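You operate a simulated robot arm through the tools that you are given. There is no shell and no other tool. Be economical: measure what you need, move in short steps, check, and stop when the job is done.

You run a simulated two-armed robot. Do the job below in one go: nothing can be reset, and whatever is moved stays where it is left.

Task
Take the grey rag from the top of the packing bench and lay it out flat on the top of the steel table.

The check looks at the end state, three seconds after you hand in, the way a careful person would. Anything else that was tipped, shoved, dropped, spilled or broken makes it a failure.

Robot
Two 7-joint arms with two-finger parallel grippers on one trunk, on a base that drives. Base frame: it is fixed to the floor where the robot stands at the start and does not move with it; the origin is under the middle of the robot, x ahead of it, y to its left, z up; the surface under the hand at the start is at about z = 892. Units: mm, degrees, N and s.
The left shoulder is at the start at [70, 188, 1148], the right one opposite. With the tool pointing down near the work surface each hand reaches from about 340 to 800 mm from the robot's upright axis, wherever it stands, measured 20 degrees to its own side. Places, roughly: top of the steel table [-1400, 200, 800]. Payload 3.91 kg a hand.
The tool frame of a hand sits at the grasp point between the pads (the TCP): z along the fingers, y along the line on which they close. The tips reach 30 mm beyond it. The gripper opens to 110 mm. The fingers are 20 mm wide and 10 mm thick; the gripper's body (48 by 112 mm) begins 55 mm behind the TCP.
Orientation is told as [roll, pitch, yaw] about the base's x, y, z axes, in that order, counted from this pose: with the fingers straight down and closing along the base's y, the tool's x points along the base's -x, its y along +y and its z along -z.

Tools
- The arms move only by the tool play_rows. It takes "left_deltas", "right_deltas" or both (then of equal length, played together; a hand with none holds still); each is a list of rows, each a list of 2 entries, a list of its own where there are three numbers: the shift along the tool's x, y, z in mm, then the turn, a rotation vector about the tool's x, y, z in degrees. In form: [[[dx, dy, dz], [ax, ay, az]], ...]. A call has 1 to 10 rows; each row is the pose to reach, as a shift and turn from the pose commanded when the call began, along the tool's axes at that moment. "left_gripper" and "right_gripper" are, for a hand that has rows, the opening in per cent of the stroke, from 0 (shut) to 100 (fully open), set as the call begins (left out, the last holds). A row lasts 0.2 s, in which the tool goes at most 50 mm and 8.6 degrees; a call with a longer step from one row to the next is refused whole, and so is a gripper value outside its range. Where a pose cannot be reached the arm comes as near as it can. A force on the tool above 40 N (or 10 N above the force at the start of the call, whichever is more), or a blocked arm, ends the call early, and 0.2 s more pass. The fingers move at their own pace (about 72 mm/s each) and stop on an object; they squeeze with about 24 N. The grip force told is the motor's: it shows also when the fingers shut on nothing. Time passes only in rows, and 0.2 s behind the last, so rows that repeat a pose let the fingers close. It gives the time, the measured TCP pose, the force on the tool (base axes), the opening and the grip force at its end, in the units of the frame above (readings bear some noise), with the torque about the TCP (base axes, N m) and any sound that the robot's microphone picked up, and new pictures: "pictures" is both (left out), scene, wrist or none (wrist: the cameras of the hands that moved).
- Cameras (640 x 400 px; columns grow to the right, rows downward): "scene" is now at [131.8, -22.5, 1368]; the picture's right is [-0.27, -0.96, -0.00], its down [-0.63, 0.18, -0.76] and it looks along [0.73, -0.21, -0.65] (base axes); focal length 236 px, centre (320, 200). "left" rides on the left gripper at [72, -17, -103] in its tool frame; the picture's right is [0.23, 0.97, 0.00], its down [-0.76, 0.18, -0.62] and it looks along [-0.61, 0.14, 0.78] (tool axes); focal length 222 px, centre (320, 200). "right" rides on the right gripper at [72, 17, -103] in its tool frame; the picture's right is [-0.23, 0.97, 0.00], its down [-0.76, -0.18, -0.62] and it looks along [-0.61, -0.14, 0.78] (tool axes); focal length 222 px, centre (320, 200). There is no depth. A picture from a camera that has moved, and an enlarged one, comes with that camera's place and axes in the base frame and with its lens.
- move_column(by): slides the trunk up (or, below 0, down) by that many mm; the arms and the scene camera ride with it, the base frame stays. It gives what a move gives, with no picture.
- roll_base(legs): drives the robot by 1 to 6 legs, each [ahead, turn to the left] in mm and degrees, along the robot's own axes; the way and the turn of a leg run together, so that a leg with both is an arc; at most 1500 mm and 180 degrees a leg. The arms and the cameras ride along, it lands a little off, and it stops where it bumps. It gives what a move gives, and a new picture of the scene camera.
- aim_head(pan, tilt): turns the head with the scene camera to pan (to the left, within 86 degrees either way) and tilt (down, from -29 to 69), counted from straight ahead of the robot. It gives what a move gives, and a new picture of the scene camera.
- close_up(camera, box): a new picture of the part [left, top, right, bottom] of that camera's present view, enlarged. The clock stands still meanwhile.
- finish_job(): hands the job in; it is judged then, once.

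Go step by step. Nothing tells you exact positions but the pictures and the camera data: compare them with the known pose of the tool, close in by small moves and look again before you grip or let go. The budget is 120 turns and 260 pictures, counting those below and the enlarged ones. Unless the task says otherwise, let go and move clear before handing in, and close with one line.

The tools are called after "Request:" as a command line: name --argument value ..., lists and objects as JSON in quotes. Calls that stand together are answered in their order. play_rows: Moves the arms, as the interface text tells. Its arguments: {"type":"object","properties":{"left_deltas":{"type":"array"},"left_gripper":{"type":"number"},"right_deltas":{"type":"array"},"right_gripper":{"type":"number"},"pictures":{"type":"string","enum":["both","scene","wrist","none"]}},"required":[]} The other tools are called the same way: move_column (by) slides the trunk up or down; roll_base (legs) drives the base; aim_head (pan, tilt) turns the head that bears the scene camera; close_up (camera, box) takes an enlarged picture of a part of a camera's view; finish_job () hands the job in.

At the start:

```text
time: 0.0
left_tcp_pos: [548.5, 163.8, 1114.3]
left_orientation: [0.0, 0.0, 0.0]
left_contact_force: [0.7, -0.1, 0.0]
left_ft_torque: [0.0, 0.02, 0.0]
left_width: 110.2
left_grasp_force: 0.1
right_tcp_pos: [433.3, -300.6, 1201.0]
right_orientation: [0.0, 0.0, 0.0]
right_contact_force: [0.0, 0.0, 0.1]
right_ft_torque: [0.01, 0.0, 0.0]
right_width: 110.0
right_grasp_force: 0.1
trunk travel left (down, up): [-658.0, 282.0]
robot x, y, heading: [-0.2, 0.1, -0.1]
head pan, tilt: [-15.9, 40.8]
```

scene: 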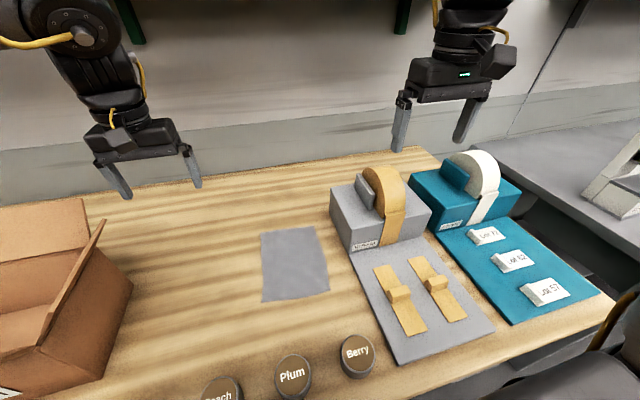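
right: 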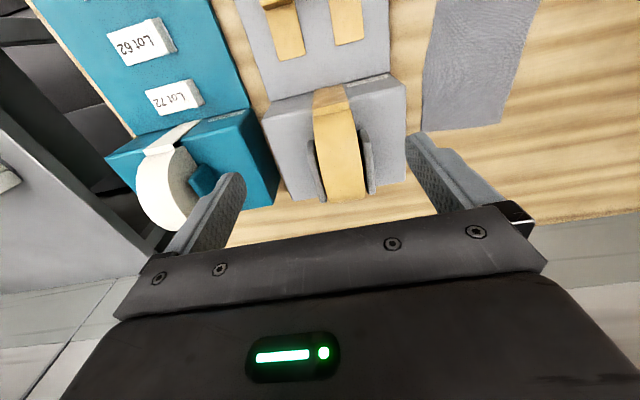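
left: 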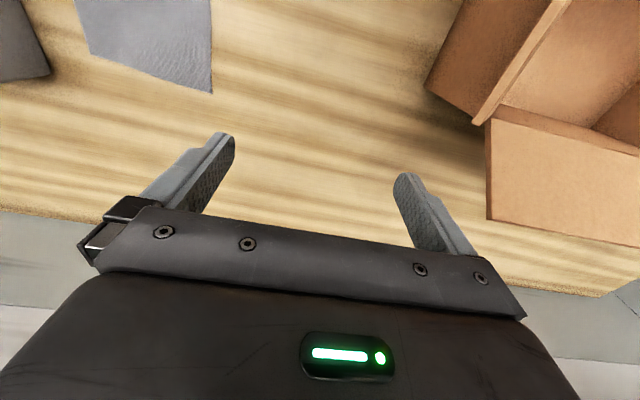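

The grey rag lies flat on the bench at roughly x 370–580, y −130–20, beside the grey board and near the three lidded jars. I'll look closer at it first.

Request:
close_up --camera "scene" --box '[200, 200, 400, 400]'

Request:
aim_head --pan 0 --tilt 60

```text
2.00 times, centred on (300, 300) of scene
camera zoom: at [131.8, -22.5, 1368.0], right [-0.27, -0.96, 0.0], down [-0.63, 0.18, -0.76], along [0.73, -0.21, -0.65], focal length 472 px, centre (360, 0)
```

zoom: 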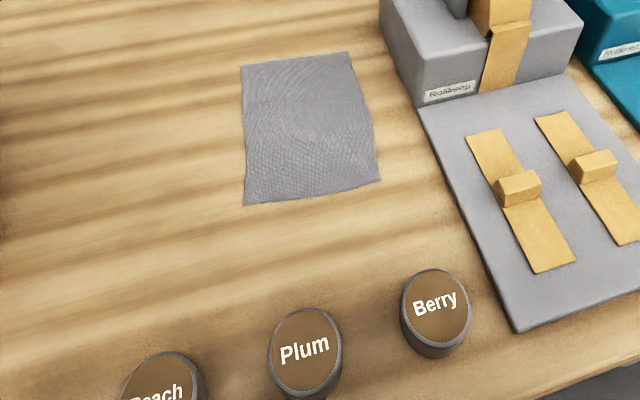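

```text
time: 0.8
left_tcp_pos: [548.1, 163.2, 1114.2]
left_orientation: [0.0, 0.1, 0.0]
left_contact_force: [0.0, -0.5, 0.5]
left_ft_torque: [0.02, 0.01, -0.02]
left_width: 110.0
left_grasp_force: 0.1
right_tcp_pos: [433.8, -299.9, 1201.0]
right_orientation: [0.0, 0.1, 0.0]
right_contact_force: [-0.3, -0.5, 0.6]
right_ft_torque: [0.01, 0.02, 0.01]
right_width: 110.0
right_grasp_force: 0.0
trunk travel left (down, up): [-658.0, 282.0]
robot x, y, heading: [-1.0, -0.4, -0.1]
head pan, tilt: [0.0, 60.0]
camera scene: at [117.3, 0.5, 1342.5], right [0.0, -1.0, 0.0], down [-0.87, 0.0, -0.5], along [0.5, 0.0, -0.87], focal length 236 px, centre (320, 200)
```

scene: 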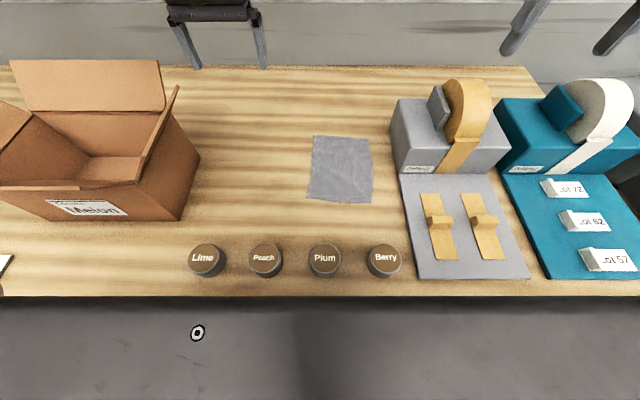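

The rag's near edge (x≈375, y −115…29) has more free room than the far one, which is beside the dispenser block. I back up a little so that both hands reach the near corners comfortably.

Request:
roll_base --legs '[[-150, 0]]'

```text
time: 2.2
left_tcp_pos: [397.2, 163.4, 1112.7]
left_orientation: [0.0, 0.1, 0.0]
left_contact_force: [1.1, -0.7, -0.5]
left_ft_torque: [0.0, 0.03, 0.0]
left_width: 109.9
left_grasp_force: 0.0
right_tcp_pos: [284.5, -299.8, 1199.3]
right_orientation: [0.0, 0.1, -0.1]
right_contact_force: [-0.2, 0.6, 0.5]
right_ft_torque: [-0.03, 0.02, 0.01]
right_width: 110.0
right_grasp_force: 0.1
trunk travel left (down, up): [-658.0, 282.0]
robot x, y, heading: [-147.4, 0.6, -0.3]
head pan, tilt: [0.0, 60.0]
camera scene: at [-31.0, 0.6, 1342.3], right [0.0, -1.0, 0.0], down [-0.87, 0.0, -0.5], along [0.5, 0.0, -0.87], focal length 236 px, centre (320, 200)
```

scene: 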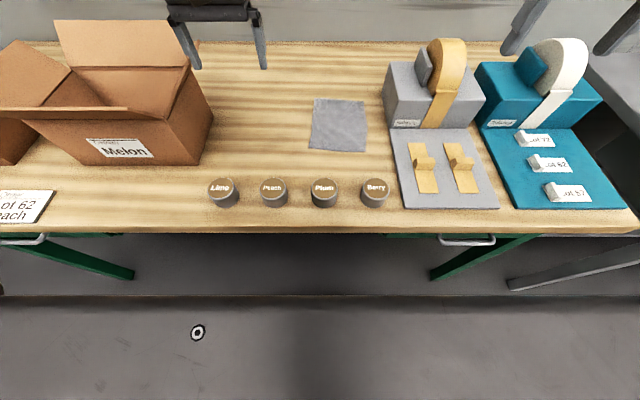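

Now I turn both hands so they close along x (cameras outward) and bring them in above the rag.

Request:
play_rows --left_deltas '[[[0, -8, 0], [0, 0, 8.5]], [[0, -16, 0], [0, 0, 17]], [[0, -24, 0], [0, 0, 25.5]], [[0, -32, 0], [0, 0, 34]], [[0, -40, 0], [0, 0, 42.5]], [[0, -48, 0], [0, 0, 51]], [[0, -56, 0], [0, 0, 59.5]], [[0, -64, 0], [0, 0, 68]], [[0, -72, 0], [0, 0, 76.5]], [[0, -80, 0], [0, 0, 85]]]' --right_deltas '[[[-10, 12, 0], [0, 0, -8.5]], [[-20, 24, 0], [0, 0, -17]], [[-30, 36, 0], [0, 0, -25.5]], [[-40, 48, 0], [0, 0, -34]], [[-50, 60, 0], [0, 0, -42.5]], [[-60, 72, 0], [0, 0, -51]], [[-70, 84, 0], [0, 0, -59.5]], [[-80, 96, 0], [0, 0, -68]], [[-90, 108, 0], [0, 0, -76.5]], [[-100, 120, 0], [0, 0, -85]]]' --left_gripper 30 --right_gripper 30

```text
time: 4.4
left_tcp_pos: [398.8, 83.6, 1113.2]
left_orientation: [-0.2, 0.0, -85.2]
left_contact_force: [0.1, 0.3, 0.7]
left_ft_torque: [0.03, 0.01, 0.01]
left_width: 32.9
left_grasp_force: 0.0
right_tcp_pos: [313.3, -257.5, 1149.0]
right_orientation: [-0.4, -0.8, 85.1]
right_contact_force: [0.1, 0.1, 0.6]
right_ft_torque: [-0.04, -0.02, 0.02]
right_width: 33.2
right_grasp_force: 0.0
right hand out of reach, approached as far as the arm can: row 1, 2, 3, 4, 5, 6, 7, 8, 9, 10
trunk travel left (down, up): [-658.0, 282.0]
robot x, y, heading: [-148.5, -0.6, 0.0]
head pan, tilt: [0.0, 60.0]
camera scene: at [-32.4, 0.0, 1342.5], right [0.0, -1.0, 0.0], down [-0.87, 0.0, -0.5], along [0.5, 0.0, -0.87], focal length 236 px, centre (320, 200)
camera right: at [288.1, -329.6, 1250.7], right [-0.95, 0.31, 0.0], down [0.24, 0.73, 0.64], along [0.2, 0.6, -0.77], focal length 222 px, centre (320, 200)
camera left: at [375.1, 153.2, 1216.8], right [0.95, 0.31, 0.0], down [0.24, -0.74, 0.62], along [0.19, -0.59, -0.78], focal length 222 px, centre (320, 200)
```

scene: 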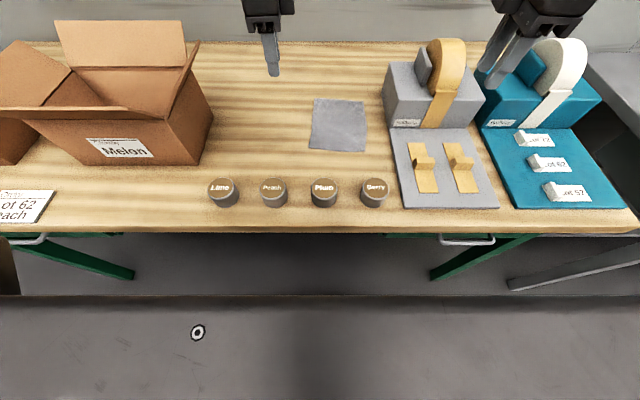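
right: 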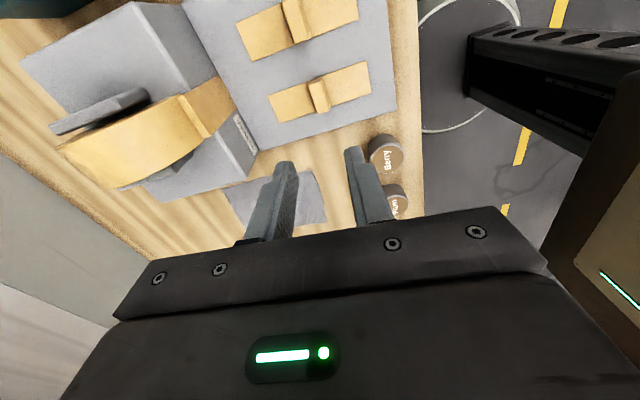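
left: 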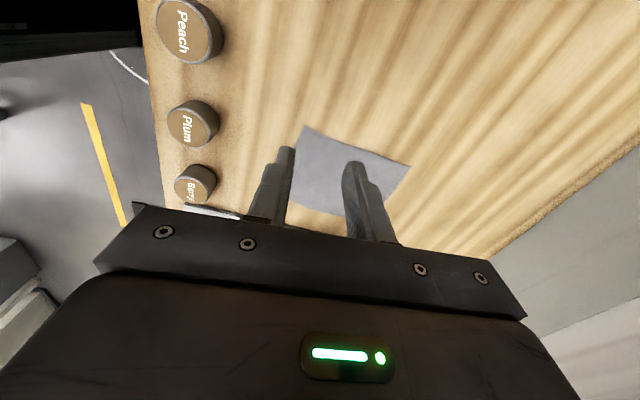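

The right arm fell short at that height, so I bring it down and inward in one modest move and see where it lands.

Request:
play_rows --right_deltas '[[[-20, -9, 22], [0, 0, 0]], [[-40, -18, 44], [0, 0, 0]], [[-60, -27, 66], [0, 0, 0]], [[-80, -36, 88], [0, 0, 0]], [[-100, -45, 109], [0, 0, 0]], [[-112, -52, 109], [0, 0, 0]]]' --pictures "both"

```text
time: 5.8
left_tcp_pos: [398.1, 83.8, 1113.5]
left_orientation: [-0.1, 0.1, -84.9]
left_contact_force: [-0.3, -0.1, -0.6]
left_ft_torque: [0.01, -0.02, 0.0]
left_width: 33.4
left_grasp_force: 0.1
right_tcp_pos: [327.8, -230.3, 1032.5]
right_orientation: [-0.1, -0.2, 85.0]
right_contact_force: [-0.7, -0.4, -0.5]
right_ft_torque: [0.0, 0.03, -0.01]
right_width: 32.9
right_grasp_force: 0.2
right hand out of reach, approached as far as the arm can: row 1, 2, 3, 4, 5, 6
trunk travel left (down, up): [-658.0, 282.0]
robot x, y, heading: [-147.8, 1.9, 0.1]
head pan, tilt: [0.0, 60.0]
camera scene: at [-33.1, 0.6, 1342.5], right [0.0, -1.0, 0.0], down [-0.87, 0.0, -0.5], along [0.5, 0.0, -0.87], focal length 236 px, centre (320, 200)
camera right: at [304.1, -300.6, 1135.6], right [-0.95, 0.31, 0.0], down [0.24, 0.74, 0.63], along [0.2, 0.59, -0.78], focal length 222 px, centre (320, 200)
```

scene: 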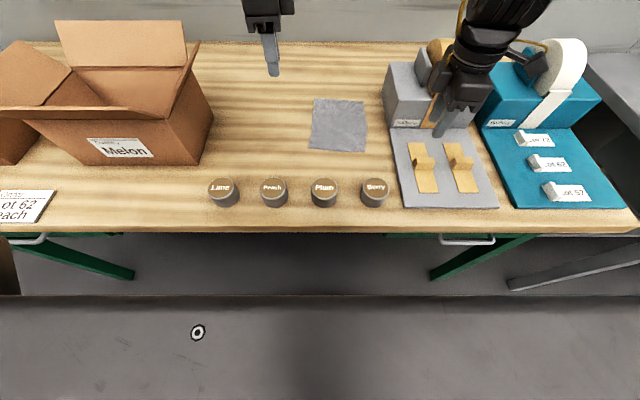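
right: 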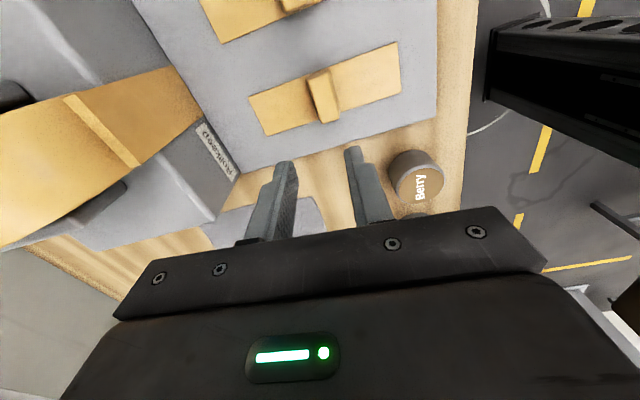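

The right hand still stopped short at (328, −230); I try a small move with less yaw to see whether that frees it.

Request:
play_rows --right_deltas '[[[-10, 0, 0], [0, 0, 8]], [[-20, 0, 0], [0, 0, 16]], [[-30, 0, 0], [0, 0, 24]], [[-45, 0, 0], [0, 0, 32]], [[-60, 0, 0], [0, 0, 40]], [[-80, 0, 0], [0, 0, 40]]]' --pictures "scene"

```text
time: 7.2
left_tcp_pos: [398.5, 82.8, 1113.9]
left_orientation: [-0.1, -0.1, -85.0]
left_contact_force: [-0.2, 0.7, -0.7]
left_ft_torque: [0.0, 0.01, 0.0]
left_width: 33.0
left_grasp_force: 0.1
right_tcp_pos: [310.0, -221.4, 1027.1]
right_orientation: [0.1, 0.0, 44.9]
right_contact_force: [0.6, 0.5, 0.0]
right_ft_torque: [-0.01, -0.01, 0.01]
right_width: 33.0
right_grasp_force: 0.1
right hand out of reach, approached as far as the arm can: row 1, 2, 3, 4, 5, 6
trunk travel left (down, up): [-658.0, 282.0]
robot x, y, heading: [-148.6, 2.6, 0.1]
head pan, tilt: [0.0, 60.0]
camera scene: at [-32.5, 0.5, 1342.5], right [0.0, -1.0, 0.0], down [-0.87, 0.0, -0.5], along [0.5, 0.0, -0.87], focal length 236 px, centre (320, 200)
```

scene: 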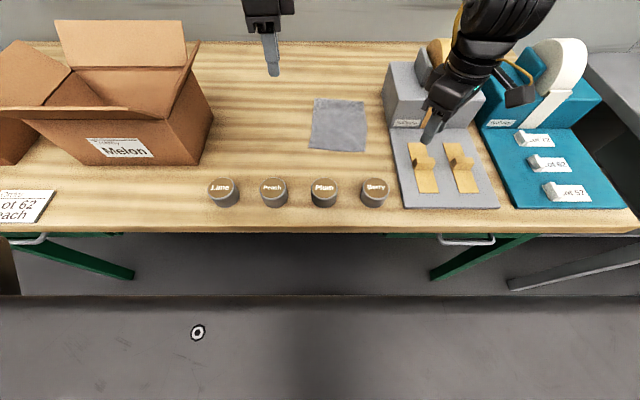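

The yaw isn't the cause; the right arm seems limited in swinging inward. I test how far the left arm goes inward.

Request:
play_rows --left_deltas '[[[25, 0, 10], [0, 0, 2]], [[50, 0, 20], [0, 0, 4]], [[75, 0, 30], [0, 0, 6]], [[100, 0, 40], [0, 0, 8]], [[125, 0, 50], [0, 0, 10]], [[150, 0, 60], [0, 0, 10]]]' --pictures "wrist"

Request:
play_rows --right_deltas '[[[0, 0, 15], [0, 0, 0]], [[0, 0, 30], [0, 0, 0]], [[-20, 0, 30], [0, 0, 0]], [[-40, 0, 30], [0, 0, 0]]]' --pictures "none"

```text
time: 8.6
left_tcp_pos: [383.6, 235.0, 1054.1]
left_orientation: [-0.2, -0.2, -95.1]
left_contact_force: [0.4, 0.4, -0.5]
left_ft_torque: [-0.04, -0.02, -0.01]
left_width: 33.1
left_grasp_force: 0.1
right_tcp_pos: [311.5, -218.8, 1026.9]
right_orientation: [0.0, -0.1, 44.9]
right_contact_force: [0.5, 0.7, 0.0]
right_ft_torque: [0.04, 0.0, 0.02]
right_width: 33.1
right_grasp_force: 0.0
trunk travel left (down, up): [-658.0, 282.0]
robot x, y, heading: [-149.9, 0.2, -0.1]
head pan, tilt: [0.0, 60.0]
camera left: at [373.5, 308.4, 1156.7], right [0.99, 0.14, 0.0], down [0.11, -0.77, 0.62], along [0.09, -0.62, -0.78], focal length 222 px, centre (320, 200)
```

left: 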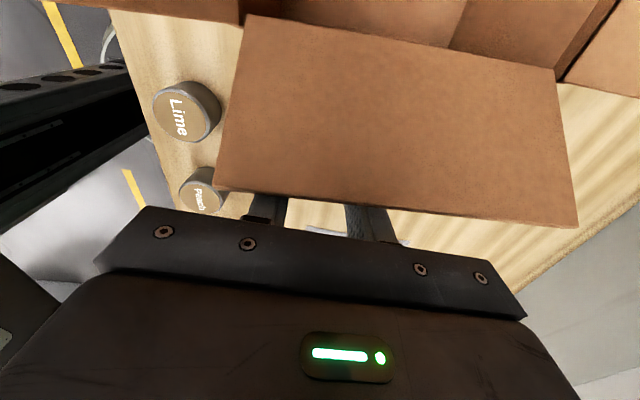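

```text
time: 9.6
left_tcp_pos: [384.0, 234.6, 1052.9]
left_orientation: [-0.1, 0.0, -95.0]
left_contact_force: [-1.1, -0.6, -0.5]
left_ft_torque: [0.0, 0.01, -0.02]
left_width: 33.0
left_grasp_force: 0.1
right_tcp_pos: [319.2, -221.2, 997.8]
right_orientation: [0.0, -0.1, 44.8]
right_contact_force: [-0.1, 0.3, 0.3]
right_ft_torque: [-0.02, -0.04, 0.01]
right_width: 33.0
right_grasp_force: 0.2
right hand out of reach, approached as far as the arm can: row 3, 4
trunk travel left (down, up): [-658.0, 282.0]
robot x, y, heading: [-149.5, 1.0, -0.2]
head pan, tilt: [0.0, 60.0]
```

I misread the tool axis and moved left outward, near the box, without contact. I retrace the same way and carry on inward.

Request:
play_rows --left_deltas '[[[-25, 0, -10], [0, 0, 0]], [[-50, 0, -20], [0, 0, 0]], [[-75, 0, -30], [0, 0, 0]], [[-100, 0, -40], [0, 0, 0]], [[-125, 0, -50], [0, 0, 0]], [[-150, 0, -60], [0, 0, 0]], [[-180, 0, -60], [0, 0, 0]], [[-210, 0, -60], [0, 0, 0]], [[-230, 0, -60], [0, 0, 0]]]' --pictures "both"

```text
time: 11.6
left_tcp_pos: [364.6, 2.9, 1113.9]
left_orientation: [-0.1, 0.0, -94.9]
left_contact_force: [0.9, 0.2, -0.7]
left_ft_torque: [0.05, -0.03, 0.02]
left_width: 32.7
left_grasp_force: 0.1
right_tcp_pos: [320.0, -222.0, 999.1]
right_orientation: [0.1, -0.1, 45.0]
right_contact_force: [0.3, -1.1, 0.0]
right_ft_torque: [0.01, -0.01, 0.03]
right_width: 33.0
right_grasp_force: 0.1
trunk travel left (down, up): [-658.0, 282.0]
robot x, y, heading: [-151.9, -2.7, 0.0]
head pan, tilt: [0.0, 60.0]
camera scene: at [-32.8, -0.5, 1342.5], right [0.0, -1.0, 0.0], down [-0.87, 0.0, -0.5], along [0.5, 0.0, -0.87], focal length 236 px, centre (320, 200)
camera left: at [353.9, 76.3, 1216.3], right [0.99, 0.14, 0.0], down [0.11, -0.77, 0.62], along [0.09, -0.62, -0.78], focal length 222 px, centre (320, 200)
```

scene: 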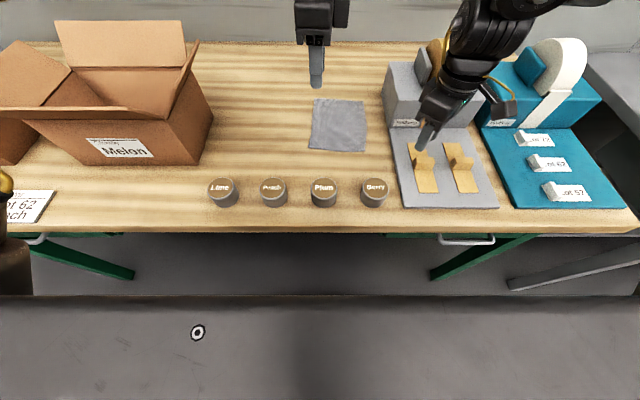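
left: 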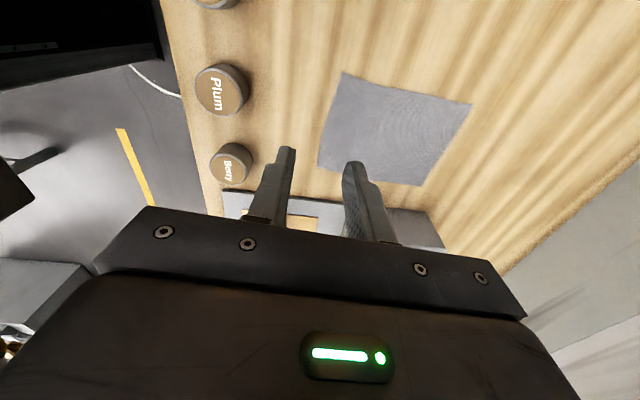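

The left arm reaches inward freely, the right one doesn't. So I shift the left hand further inward, raise the right, then turn the base left about 20° so that the rag lies on the right hand's side.

Request:
play_rows --left_deltas '[[[-20, 4, 0], [0, 0, 0]], [[-40, 8, 0], [0, 0, 0]], [[-60, 12, 0], [0, 0, 0]], [[-80, 16, 0], [0, 0, 0]], [[-100, 20, 0], [0, 0, 0]]]' --right_deltas '[[[0, 0, -15], [0, 0, 0]], [[0, 0, -30], [0, 0, 0]], [[0, 0, -45], [0, 0, 0]], [[0, 0, -60], [0, 0, 0]], [[0, 0, -75], [0, 0, 0]]]' --pictures "scene"

```text
time: 12.8
left_tcp_pos: [386.8, -82.1, 1126.3]
left_orientation: [0.0, -2.3, -93.0]
left_contact_force: [0.0, 0.6, -0.4]
left_ft_torque: [-0.03, -0.02, 0.01]
left_width: 33.1
left_grasp_force: 0.1
right_tcp_pos: [312.8, -228.5, 1072.2]
right_orientation: [0.1, -0.1, 44.9]
right_contact_force: [0.8, -0.3, 0.0]
right_ft_torque: [-0.03, -0.01, 0.01]
right_width: 32.9
right_grasp_force: 0.1
right hand out of reach, approached as far as the arm can: row 3, 4, 5
trunk travel left (down, up): [-658.0, 282.0]
robot x, y, heading: [-151.4, 1.1, -0.2]
head pan, tilt: [0.0, 60.0]
camera scene: at [-33.6, 1.7, 1342.6], right [0.0, -1.0, 0.0], down [-0.87, 0.0, -0.5], along [0.5, 0.0, -0.87], focal length 236 px, centre (320, 200)
```

scene: 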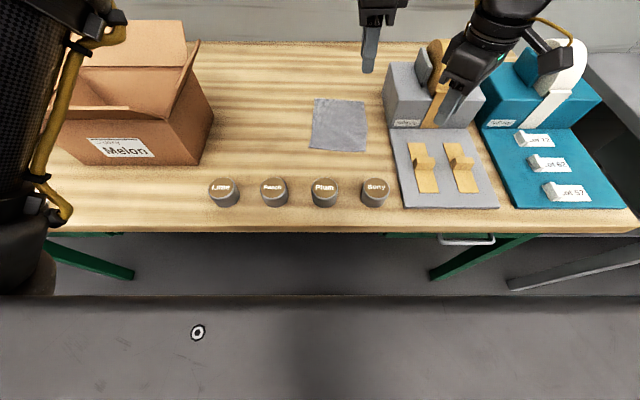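

Both arms show inward limits; I back off from the bench to explore the right arm's workspace safely.

Request:
roll_base --legs '[[-400, 0]]'

Request:
play_rows --right_deltas '[[[-20, -20, 0], [0, 0, 8]], [[-40, -40, 0], [0, 0, 16]], [[-60, -60, 0], [0, 0, 24]], [[-80, -80, 0], [0, 0, 32]], [[-80, -80, 0], [0, 0, 40]]]' --pictures "scene"

```text
time: 15.3
left_tcp_pos: [-13.2, -82.3, 1122.4]
left_orientation: [-0.3, -1.9, -92.9]
left_contact_force: [-0.4, -0.5, 0.1]
left_ft_torque: [0.01, -0.02, 0.0]
left_width: 32.9
left_grasp_force: 0.2
right_tcp_pos: [-89.6, -230.4, 1072.6]
right_orientation: [0.3, -0.3, 44.8]
right_contact_force: [0.2, 0.5, 1.1]
right_ft_torque: [-0.03, -0.03, 0.0]
right_width: 33.0
right_grasp_force: 0.0
trunk travel left (down, up): [-658.0, 282.0]
robot x, y, heading: [-553.8, -1.6, -0.1]
head pan, tilt: [0.0, 60.0]
camera scene: at [-434.5, 0.7, 1342.4], right [0.0, -1.0, 0.0], down [-0.87, 0.0, -0.5], along [0.5, 0.0, -0.87], focal length 236 px, centre (320, 200)
```

scene: 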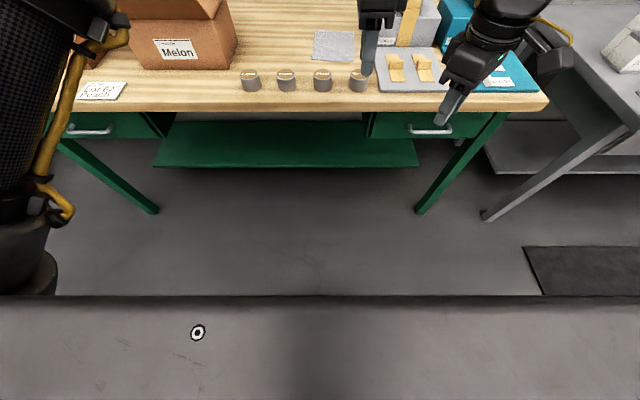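

```text
time: 16.5
left_tcp_pos: [-12.3, -80.2, 1123.8]
left_orientation: [-0.2, -2.1, -92.8]
left_contact_force: [0.7, 0.1, -0.3]
left_ft_torque: [0.02, 0.0, -0.03]
left_width: 32.9
left_grasp_force: 0.0
right_tcp_pos: [-21.9, -271.9, 1052.6]
right_orientation: [0.6, -0.5, 4.7]
right_contact_force: [0.4, -0.1, 0.2]
right_ft_torque: [-0.02, 0.03, -0.02]
right_width: 33.3
right_grasp_force: 0.0
right hand out of reach, approached as far as the arm can: row 1, 2, 3, 4, 5
trunk travel left (down, up): [-658.0, 282.0]
robot x, y, heading: [-553.9, 1.4, -0.0]
head pan, tilt: [0.0, 60.0]
camera scene: at [-435.5, 1.1, 1342.6], right [0.0, -1.0, 0.0], down [-0.87, 0.0, -0.5], along [0.5, 0.0, -0.87], focal length 236 px, centre (320, 200)
```

scene: 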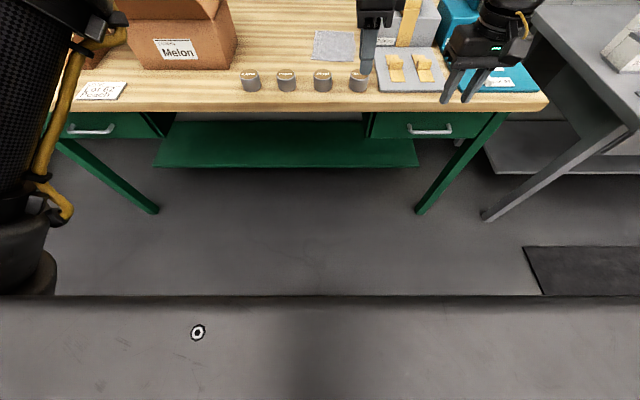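

The right arm is held on a line about 26° to its side. I try a detour: out, well down (in free air), then inward, to let the elbow settle differently.

Request:
play_rows --right_deltas '[[[10, -30, 30], [0, 0, 0]], [[20, -60, 60], [0, 0, 0]], [[30, -90, 90], [0, 0, 0]], [[40, -120, 120], [0, 0, 0]], [[50, -150, 150], [0, 0, 0]], [[50, -150, 190], [0, 0, 0]], [[50, -120, 190], [0, 0, 0]], [[50, -80, 190], [0, 0, 0]], [[50, -40, 190], [0, 0, 0]], [[50, 0, 190], [0, 0, 0]]]' --pictures "none"

Request:
play_rows --right_deltas '[[[0, 30, 0], [0, 0, 0]], [[0, 60, 0], [0, 0, 0]], [[0, 90, 0], [0, 0, 0]], [[0, 120, 0], [0, 0, 0]]]' --pictures "scene"

```text
time: 18.7
left_tcp_pos: [-11.5, -79.7, 1122.6]
left_orientation: [-0.4, -2.2, -92.8]
left_contact_force: [-0.4, -0.1, 0.4]
left_ft_torque: [0.03, -0.01, 0.0]
left_width: 33.1
left_grasp_force: 0.0
right_tcp_pos: [-69.9, -277.2, 866.0]
right_orientation: [0.5, -0.3, 4.8]
right_contact_force: [0.2, 0.1, 0.1]
right_ft_torque: [0.0, -0.01, -0.01]
right_width: 33.0
right_grasp_force: 0.0
trunk travel left (down, up): [-658.0, 282.0]
robot x, y, heading: [-551.2, 1.7, -0.3]
head pan, tilt: [0.0, 60.0]
```

```text
time: 19.7
left_tcp_pos: [-12.1, -80.2, 1123.7]
left_orientation: [-0.3, -2.0, -92.9]
left_contact_force: [0.5, 0.4, 0.8]
left_ft_torque: [-0.04, -0.03, 0.01]
left_width: 33.1
left_grasp_force: 0.0
right_tcp_pos: [-111.0, -234.7, 908.8]
right_orientation: [0.4, -0.1, 4.7]
right_contact_force: [0.1, 0.0, 0.0]
right_ft_torque: [-0.02, -0.01, 0.05]
right_width: 33.0
right_grasp_force: 0.1
right hand out of reach, approached as far as the arm can: row 1, 2, 3, 4
trunk travel left (down, up): [-658.0, 282.0]
robot x, y, heading: [-549.5, 0.3, -0.3]
head pan, tilt: [0.0, 60.0]
camera scene: at [-435.7, 1.7, 1342.6], right [0.0, -1.0, 0.0], down [-0.87, 0.0, -0.5], along [0.5, 0.0, -0.87], focal length 236 px, centre (320, 200)
```

scene: 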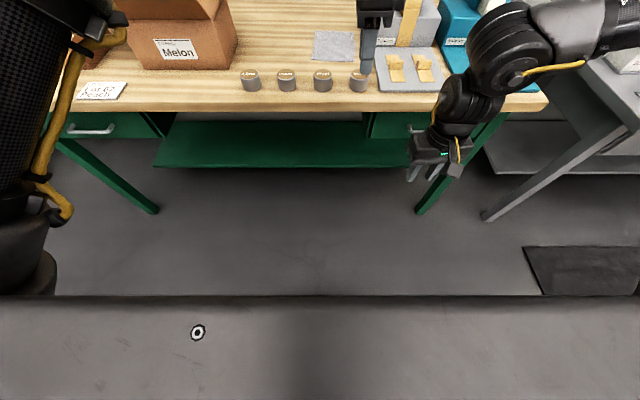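

The limit persists, so I test in free air whether, at a shorter radius, both hands can get within about 110 mm of each other, which gripping the rag's near edge after a small base turn would need.

Request:
play_rows --left_deltas '[[[-1, -17, 17], [0, 0, 2]], [[-2, -33, 35], [0, 0, 4]], [[-3, -50, 52], [0, 0, 6]], [[-4, -66, 70], [0, 0, 8]], [[-5, -83, 87], [0, 0, 10]], [[-6, -100, 105], [0, 0, 12]], [[-7, -116, 122], [0, 0, 14]], [[-8, -133, 140], [0, 0, 14]], [[-8, -150, 157], [0, 0, 14]], [[-8, -166, 173], [0, 0, 14]]]' --right_deltas '[[[10, 6, -4], [0, 0, -7]], [[20, 12, -8], [0, 0, -14]], [[30, 18, -12], [0, 0, -21]], [[40, 24, -16], [0, 0, -28]], [[50, 30, -20], [0, 0, -35]], [[60, 37, -25], [0, 0, -42]], [[70, 43, -29], [0, 0, -49]], [[80, 50, -33], [0, 0, -56]], [[88, 56, -37], [0, 0, -62]], [[93, 62, -41], [0, 0, -68]]]' --pictures "scene"

```text
time: 21.9
left_tcp_pos: [-182.9, -85.8, 951.0]
left_orientation: [0.2, -1.9, -107.0]
left_contact_force: [-0.1, 0.2, -0.5]
left_ft_torque: [0.0, 0.0, 0.0]
left_width: 33.1
left_grasp_force: 0.1
right_tcp_pos: [-195.4, -208.7, 957.0]
right_orientation: [0.1, -0.4, 73.0]
right_contact_force: [-0.4, -0.2, 0.4]
right_ft_torque: [-0.02, -0.01, -0.01]
right_width: 33.2
right_grasp_force: 0.1
right hand out of reach, approached as far as the arm can: row 3, 4, 5, 6, 7, 8, 9, 10
trunk travel left (down, up): [-658.0, 282.0]
robot x, y, heading: [-550.5, 1.6, -0.5]
head pan, tilt: [0.0, 60.0]
camera scene: at [-435.0, 0.8, 1342.5], right [0.0, -1.0, 0.0], down [-0.87, 0.0, -0.5], along [0.5, 0.0, -0.87], focal length 236 px, centre (320, 200)
```

scene: 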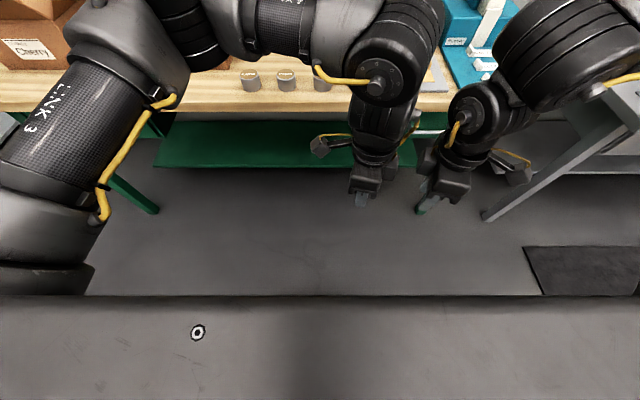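

In free air the hands get 124 mm apart, which fits the rag's ~144 mm near edge. The elbows stick out though, so I raise the trunk 200 mm and lower the hands to keep elbows above the box and the dispensers.

Request:
move_column --by 200

Request:
play_rows --left_deltas '[[[0, 0, 30], [0, 0, 0]], [[0, 0, 60], [0, 0, 0]], [[0, 0, 90], [0, 0, 0]], [[0, 0, 120], [0, 0, 0]], [[0, 0, 150], [0, 0, 0]], [[0, 0, 180], [0, 0, 0]], [[0, 0, 200], [0, 0, 0]]]' --right_deltas '[[[0, 0, 30], [0, 0, 0]], [[0, 0, 60], [0, 0, 0]], [[0, 0, 90], [0, 0, 0]], [[0, 0, 120], [0, 0, 0]], [[0, 0, 150], [0, 0, 0]], [[0, 0, 180], [0, 0, 0]], [[0, 0, 200], [0, 0, 0]]]' --pictures "scene"

```text
time: 24.1
left_tcp_pos: [-181.9, -86.0, 1150.1]
left_orientation: [0.1, -1.9, -107.1]
left_contact_force: [0.5, -0.4, 0.5]
left_ft_torque: [-0.01, -0.01, -0.03]
left_width: 32.9
left_grasp_force: 0.0
right_tcp_pos: [-193.8, -209.7, 1157.0]
right_orientation: [0.2, -0.5, 72.8]
right_contact_force: [0.0, 0.4, -0.1]
right_ft_torque: [-0.05, 0.0, -0.02]
right_width: 32.9
right_grasp_force: 0.0
trunk travel left (down, up): [-858.0, 82.0]
robot x, y, heading: [-552.2, 2.2, -0.1]
head pan, tilt: [0.0, 60.0]
```

```text
time: 25.7
left_tcp_pos: [-182.8, -93.8, 950.1]
left_orientation: [0.2, -2.0, -107.0]
left_contact_force: [0.1, -0.6, 0.2]
left_ft_torque: [0.02, 0.02, -0.01]
left_width: 33.1
left_grasp_force: 0.0
right_tcp_pos: [-190.1, -276.1, 1032.7]
right_orientation: [0.2, -0.6, 72.8]
right_contact_force: [0.1, 0.4, 0.2]
right_ft_torque: [0.04, 0.03, 0.04]
right_width: 32.9
right_grasp_force: 0.1
right hand out of reach, approached as far as the arm can: row 1, 2, 3, 4, 5, 6, 7
trunk travel left (down, up): [-858.0, 82.0]
robot x, y, heading: [-553.5, -0.4, -0.1]
head pan, tilt: [0.0, 60.0]
camera scene: at [-434.6, 0.7, 1542.5], right [0.0, -1.0, 0.0], down [-0.87, 0.0, -0.5], along [0.5, 0.0, -0.87], focal length 236 px, centre (320, 200)
```

scene: 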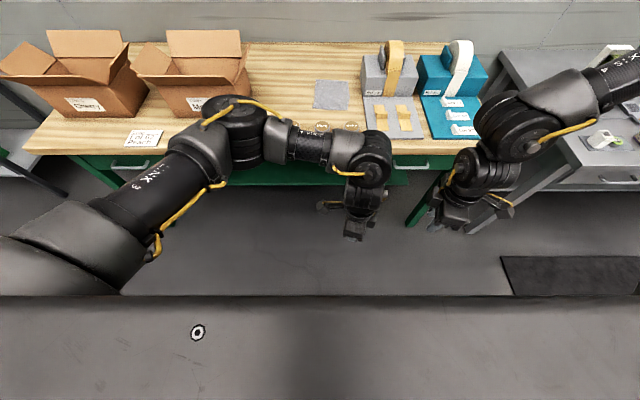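

The right arm sits in an unfavourable elbow-out posture. I go back to the lower trunk, back up a bit, stretch the right arm ahead, and then try swinging in from there.

Request:
roll_base --legs '[[-200, 0]]'

Request:
move_column --by -200

Request:
play_rows --left_deltas '[[[0, 0, -30], [0, 0, 0]], [[0, 0, -60], [0, 0, 0]], [[0, 0, -90], [0, 0, 0]], [[15, 0, -120], [0, 0, 0]], [[30, 0, -150], [0, 0, 0]], [[60, 0, -180], [0, 0, 0]], [[90, 0, -200], [0, 0, 0]], [[120, 0, -200], [0, 0, 0]], [[150, 0, -200], [0, 0, 0]], [[180, 0, -200], [0, 0, 0]]]' --right_deltas '[[[0, -35, -15], [0, 0, 8]], [[0, -70, -30], [0, 0, 16]], [[0, -105, -45], [0, 0, 24]], [[0, -140, -60], [0, 0, 32]], [[0, -175, -75], [0, 0, 40]], [[0, -210, -90], [0, 0, 48]], [[0, -245, -105], [0, 0, 56]], [[0, -280, -120], [0, 0, 64]], [[0, -310, -150], [0, 0, 72]], [[0, -330, -180], [0, 0, 73]]]' --pictures "scene"

```text
time: 27.3
left_tcp_pos: [-381.7, -93.2, 951.2]
left_orientation: [0.1, -1.9, -106.8]
left_contact_force: [-0.1, 0.7, -0.5]
left_ft_torque: [0.04, -0.01, -0.05]
left_width: 33.2
left_grasp_force: 0.0
right_tcp_pos: [-387.5, -275.0, 1033.1]
right_orientation: [0.3, -0.5, 72.9]
right_contact_force: [-0.2, -0.3, 0.2]
right_ft_torque: [0.03, 0.02, 0.02]
right_width: 32.9
right_grasp_force: 0.0
trunk travel left (down, up): [-858.0, 82.0]
robot x, y, heading: [-748.6, 0.8, 0.0]
head pan, tilt: [0.0, 60.0]
camera scene: at [-632.5, 1.0, 1542.2], right [0.0, -1.0, 0.0], down [-0.87, 0.0, -0.5], along [0.5, 0.0, -0.87], focal length 236 px, centre (320, 200)
```

scene: 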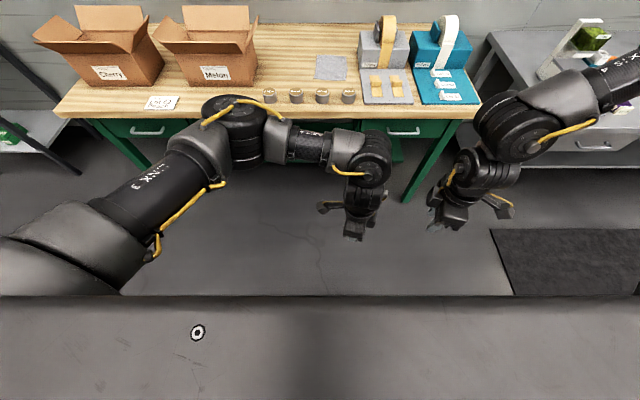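

```text
time: 29.4
left_tcp_pos: [-382.6, -92.8, 749.7]
left_orientation: [0.3, -1.9, -106.8]
left_contact_force: [-0.2, 0.0, 0.2]
left_ft_torque: [0.01, -0.02, -0.02]
left_width: 32.8
left_grasp_force: 0.0
right_tcp_pos: [-389.0, -274.4, 832.0]
right_orientation: [0.2, -0.7, 72.9]
right_contact_force: [-0.1, -0.5, 0.1]
right_ft_torque: [0.01, 0.02, -0.01]
right_width: 32.8
right_grasp_force: 0.0
trunk travel left (down, up): [-658.0, 282.0]
robot x, y, heading: [-753.1, 2.2, -0.1]
head pan, tilt: [0.0, 60.0]
```

```text
time: 31.6
left_tcp_pos: [-329.2, 88.0, 945.9]
left_orientation: [0.2, -1.8, -106.9]
left_contact_force: [-0.1, 0.5, 0.3]
left_ft_torque: [0.01, -0.02, 0.04]
left_width: 33.0
left_grasp_force: 0.0
right_tcp_pos: [-140.6, -387.6, 1011.0]
right_orientation: [0.7, -0.4, -0.1]
right_contact_force: [-0.6, -0.1, 0.3]
right_ft_torque: [0.0, -0.01, -0.03]
right_width: 33.0
right_grasp_force: 0.1
right hand out of reach, approached as far as the arm can: row 8, 9, 10
trunk travel left (down, up): [-658.0, 282.0]
robot x, y, heading: [-751.4, 1.0, 0.1]
head pan, tilt: [0.0, 60.0]
camera scene: at [-635.7, 3.2, 1342.5], right [0.0, -1.0, 0.0], down [-0.87, 0.0, -0.5], along [0.5, 0.0, -0.87], focal length 236 px, centre (320, 200)
```

scene: 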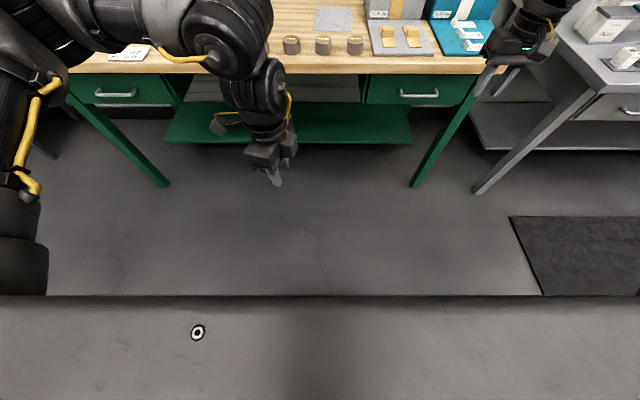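

Now I swing the stretched right arm inward.

Request:
play_rows --right_deltas '[[[20, 30, 0], [0, 0, 0]], [[30, 60, 0], [0, 0, 0]], [[30, 90, 0], [0, 0, 0]], [[30, 120, 0], [0, 0, 0]], [[30, 150, 0], [0, 0, 0]], [[30, 180, 0], [0, 0, 0]], [[30, 210, 0], [0, 0, 0]], [[30, 240, 0], [0, 0, 0]]]' --pictures "scene"

Request:
aim_head --pan -50 --tilt 35

```text
time: 33.4
left_tcp_pos: [-327.9, 86.5, 945.6]
left_orientation: [0.1, -1.9, -106.6]
left_contact_force: [-0.4, -0.4, -0.5]
left_ft_torque: [-0.05, -0.01, -0.03]
left_width: 32.9
left_grasp_force: 0.1
right_tcp_pos: [-220.7, -256.9, 1006.9]
right_orientation: [0.7, -0.1, -0.1]
right_contact_force: [-0.9, -0.9, -0.7]
right_ft_torque: [0.0, 0.0, 0.0]
right_width: 33.0
right_grasp_force: 0.0
right hand out of reach, approached as far as the arm can: row 3, 4, 5, 6, 7, 8
trunk travel left (down, up): [-658.0, 282.0]
robot x, y, heading: [-751.8, 2.0, 0.3]
head pan, tilt: [0.0, 60.0]
camera scene: at [-634.6, 1.2, 1342.4], right [0.0, -1.0, 0.0], down [-0.87, 0.0, -0.5], along [0.5, 0.0, -0.87], focal length 236 px, centre (320, 200)
```

scene: 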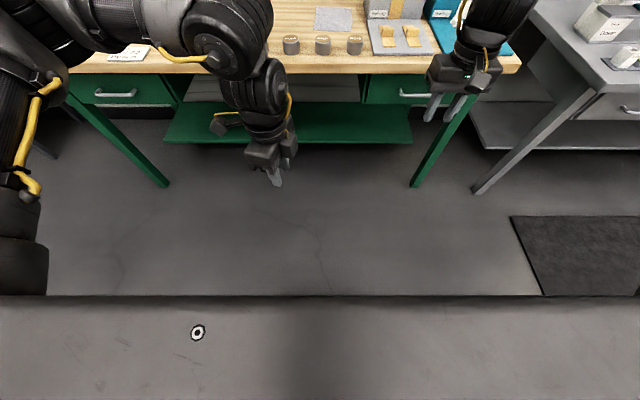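

```text
time: 34.6
left_tcp_pos: [-328.9, 86.2, 946.0]
left_orientation: [0.3, -1.9, -106.8]
left_contact_force: [-1.2, -0.5, 0.6]
left_ft_torque: [0.0, 0.03, 0.01]
left_width: 32.9
left_grasp_force: 0.0
right_tcp_pos: [-220.8, -257.0, 1005.6]
right_orientation: [0.8, -0.1, -0.1]
right_contact_force: [-0.3, 0.0, 0.1]
right_ft_torque: [0.01, 0.03, 0.02]
right_width: 33.1
right_grasp_force: 0.0
trunk travel left (down, up): [-658.0, 282.0]
robot x, y, heading: [-754.0, -0.9, 0.3]
head pan, tilt: [-50.0, 35.0]
camera scene: at [-645.0, -65.9, 1376.7], right [-0.77, -0.64, 0.0], down [-0.37, 0.44, -0.82], along [0.53, -0.63, -0.57], focal length 236 px, centre (320, 200)
```

scene: 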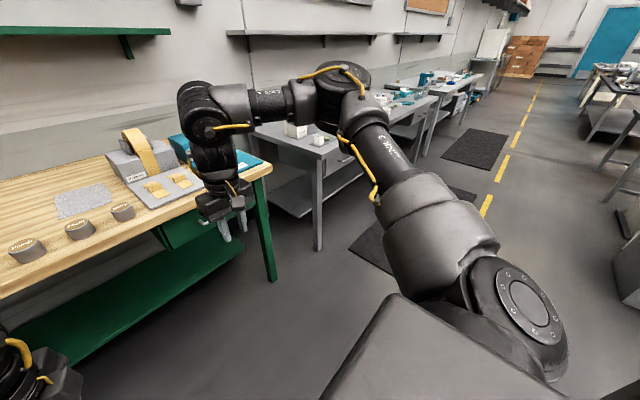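

Right stays limited to about −26…−30°, but its elbow rides high (z≈1300), well above box and dispensers. I place both hands for a grip 124 mm apart at robot-frame (380, −214) and (432, −102), then drive in with heading 20°.

Request:
play_rows --left_deltas '[[[-18, 6, -12], [0, 0, 1]], [[-36, 12, -24], [0, 0, 2]], [[-54, 18, -36], [0, 0, 3]], [[-72, 24, -48], [0, 0, 4]], [[-90, 30, -60], [0, 0, 5]], [[-108, 37, -70], [0, 0, 6]], [[-126, 43, -80], [0, 0, 7]], [[-144, 50, -92], [0, 0, 8]], [[-162, 56, -104], [0, 0, 8]], [[-179, 62, -114], [0, 0, 8]]]' --right_deltas '[[[17, 4, -6], [0, 0, -7]], [[34, 8, -12], [0, 0, -14]], [[51, 12, -18], [0, 0, -21]], [[68, 16, -24], [0, 0, -28]], [[85, 20, -30], [0, 0, -35]], [[102, 25, -36], [0, 0, -42]], [[119, 30, -42], [0, 0, -49]], [[136, 35, -48], [0, 0, -56]], [[153, 42, -54], [0, 0, -63]], [[153, 42, -54], [0, 0, -65]]]' --pictures "none"

Request:
aim_head --pan -20 --tilt 60

```text
time: 36.8
left_tcp_pos: [-320.0, -100.7, 1064.2]
left_orientation: [0.4, -1.6, -114.8]
left_contact_force: [0.0, -0.1, -0.4]
left_ft_torque: [0.0, -0.03, 0.0]
left_width: 33.1
left_grasp_force: 0.1
right_tcp_pos: [-371.5, -215.3, 1059.9]
right_orientation: [0.3, -0.7, 65.1]
right_contact_force: [0.8, 0.2, -0.3]
right_ft_torque: [0.02, -0.01, 0.01]
right_width: 33.1
right_grasp_force: 0.1
trunk travel left (down, up): [-658.0, 282.0]
robot x, y, heading: [-752.3, 0.1, -0.2]
head pan, tilt: [-50.0, 35.0]
```

```text
time: 37.8
left_tcp_pos: [-320.8, -99.2, 1064.7]
left_orientation: [0.4, -2.0, -114.7]
left_contact_force: [-0.6, 0.4, -0.1]
left_ft_torque: [0.02, 0.01, -0.02]
left_width: 33.0
left_grasp_force: 0.0
right_tcp_pos: [-371.4, -214.2, 1060.4]
right_orientation: [0.2, -0.5, 64.9]
right_contact_force: [0.2, -0.1, -0.1]
right_ft_torque: [-0.02, -0.01, 0.0]
right_width: 33.0
right_grasp_force: 0.0
trunk travel left (down, up): [-658.0, 282.0]
robot x, y, heading: [-751.7, -0.9, 0.0]
head pan, tilt: [-20.0, 60.0]
camera scene: at [-639.2, -21.6, 1342.5], right [-0.34, -0.94, 0.0], down [-0.81, 0.3, -0.5], along [0.47, -0.17, -0.87], focal length 236 px, centre (320, 200)
```

scene: 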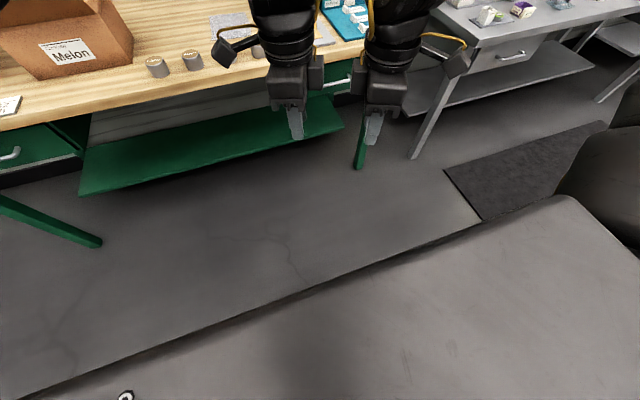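

Both hands reached their poses. Now I drive in, arriving along heading 20°.

Request:
roll_base --legs '[[0, -18.5], [442, 0], [0, 38.5], [240, 0]]'

```text
time: 44.7
left_tcp_pos: [331.6, 7.2, 1063.4]
left_orientation: [0.5, -1.9, -94.0]
left_contact_force: [0.6, 0.6, -0.3]
left_ft_torque: [0.0, 0.01, -0.03]
left_width: 32.9
left_grasp_force: 0.0
right_tcp_pos: [326.5, -119.2, 1059.6]
right_orientation: [0.2, -0.5, 85.8]
right_contact_force: [-1.0, 0.6, 0.0]
right_ft_torque: [0.01, 0.01, 0.03]
right_width: 33.1
right_grasp_force: 0.1
trunk travel left (down, up): [-658.0, 282.0]
robot x, y, heading: [-108.5, -48.5, 20.8]
head pan, tilt: [-20.0, 60.0]
camera scene: at [7.4, -32.8, 1342.5], right [0.01, -1.0, 0.0], down [-0.87, -0.01, -0.5], along [0.5, 0.01, -0.87], focal length 236 px, centre (320, 200)
```

scene: 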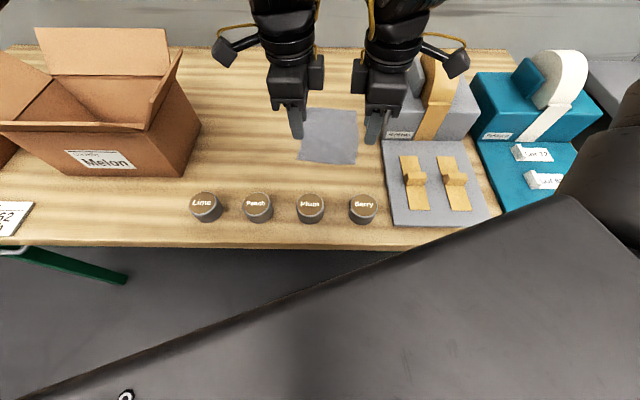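

Rag's near corners come out at about (380, 27) and (367, −112). Another 50 mm ahead, then I lower and check from the wrist cameras.

Request:
roll_base --legs '[[52, 0]]'

```text
time: 45.6
left_tcp_pos: [374.3, 22.7, 1069.2]
left_orientation: [0.9, -1.7, -94.1]
left_contact_force: [-0.5, -0.1, 0.5]
left_ft_torque: [0.0, -0.06, 0.02]
left_width: 33.0
left_grasp_force: 0.1
right_tcp_pos: [366.9, -101.8, 1064.3]
right_orientation: [-0.2, -0.6, 85.8]
right_contact_force: [0.1, -0.3, -0.4]
right_ft_torque: [0.03, -0.07, -0.01]
right_width: 33.1
right_grasp_force: 0.0
trunk travel left (down, up): [-658.0, 282.0]
robot x, y, heading: [-59.9, -34.5, 20.7]
head pan, tilt: [-20.0, 60.0]
camera scene: at [47.5, -17.4, 1343.4], right [0.01, -1.0, 0.0], down [-0.86, -0.01, -0.51], along [0.51, 0.01, -0.86], focal length 236 px, centre (320, 200)
```

scene: 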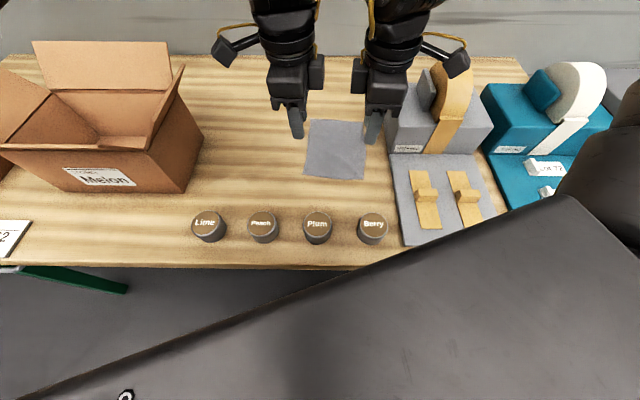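

Now I lower both hands to about 60 mm above the rag and look from the wrists.

Request:
play_rows --left_deltas '[[[-2, 3, 18], [0, 0, 0]], [[-3, 6, 36], [0, 0, 0]], [[-5, 9, 54], [0, 0, 0]], [[-6, 12, 72], [0, 0, 0]], [[-6, 12, 85], [0, 0, 0]]]' --right_deltas '[[[0, -2, 18], [0, 0, 0]], [[0, -4, 36], [0, 0, 0]], [[0, -6, 54], [0, 0, 0]], [[0, -8, 72], [0, 0, 0]], [[0, -8, 85], [0, 0, 0]]]'

```text
time: 46.8
left_tcp_pos: [394.2, 15.7, 980.9]
left_orientation: [0.5, -2.0, -94.1]
left_contact_force: [-0.7, -0.8, 0.2]
left_ft_torque: [0.01, -0.02, 0.01]
left_width: 33.0
left_grasp_force: 0.0
right_tcp_pos: [383.4, -99.2, 975.6]
right_orientation: [0.3, -0.7, 85.7]
right_contact_force: [-0.6, 0.3, -0.3]
right_ft_torque: [0.03, 0.02, 0.02]
right_width: 33.2
right_grasp_force: 0.1
trunk travel left (down, up): [-658.0, 282.0]
robot x, y, heading: [-57.8, -32.3, 20.8]
head pan, tilt: [-20.0, 60.0]
camera scene: at [56.7, -14.2, 1342.4], right [0.01, -1.0, 0.0], down [-0.87, -0.01, -0.5], along [0.5, 0.01, -0.87], focal length 236 px, centre (320, 200)
camera right: at [359.7, -171.7, 1077.9], right [-0.95, 0.3, 0.01], down [0.24, 0.74, 0.63], along [0.18, 0.6, -0.78], focal length 222 px, centre (320, 200)
camera left: at [381.0, 92.7, 1080.5], right [0.99, 0.16, 0.0], down [0.12, -0.75, 0.65], along [0.1, -0.64, -0.76], focal length 222 px, centre (320, 200)
```

scene: 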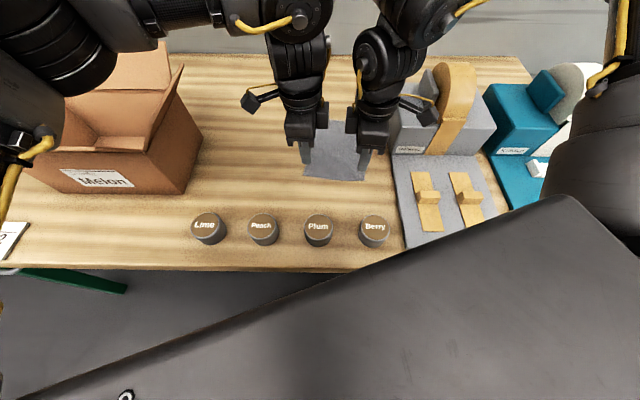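
right: 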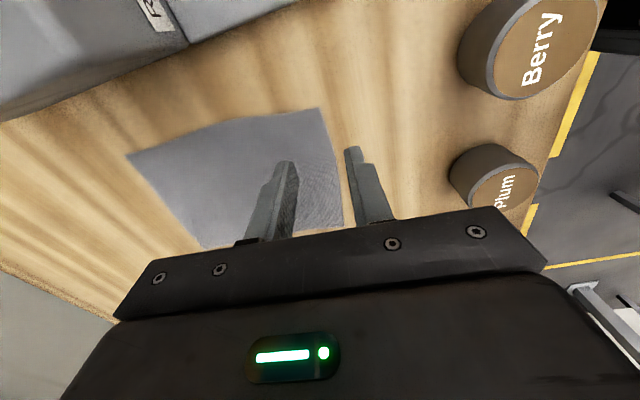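
left: 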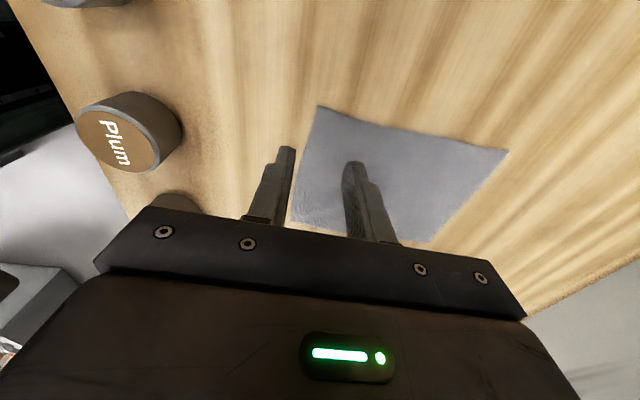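

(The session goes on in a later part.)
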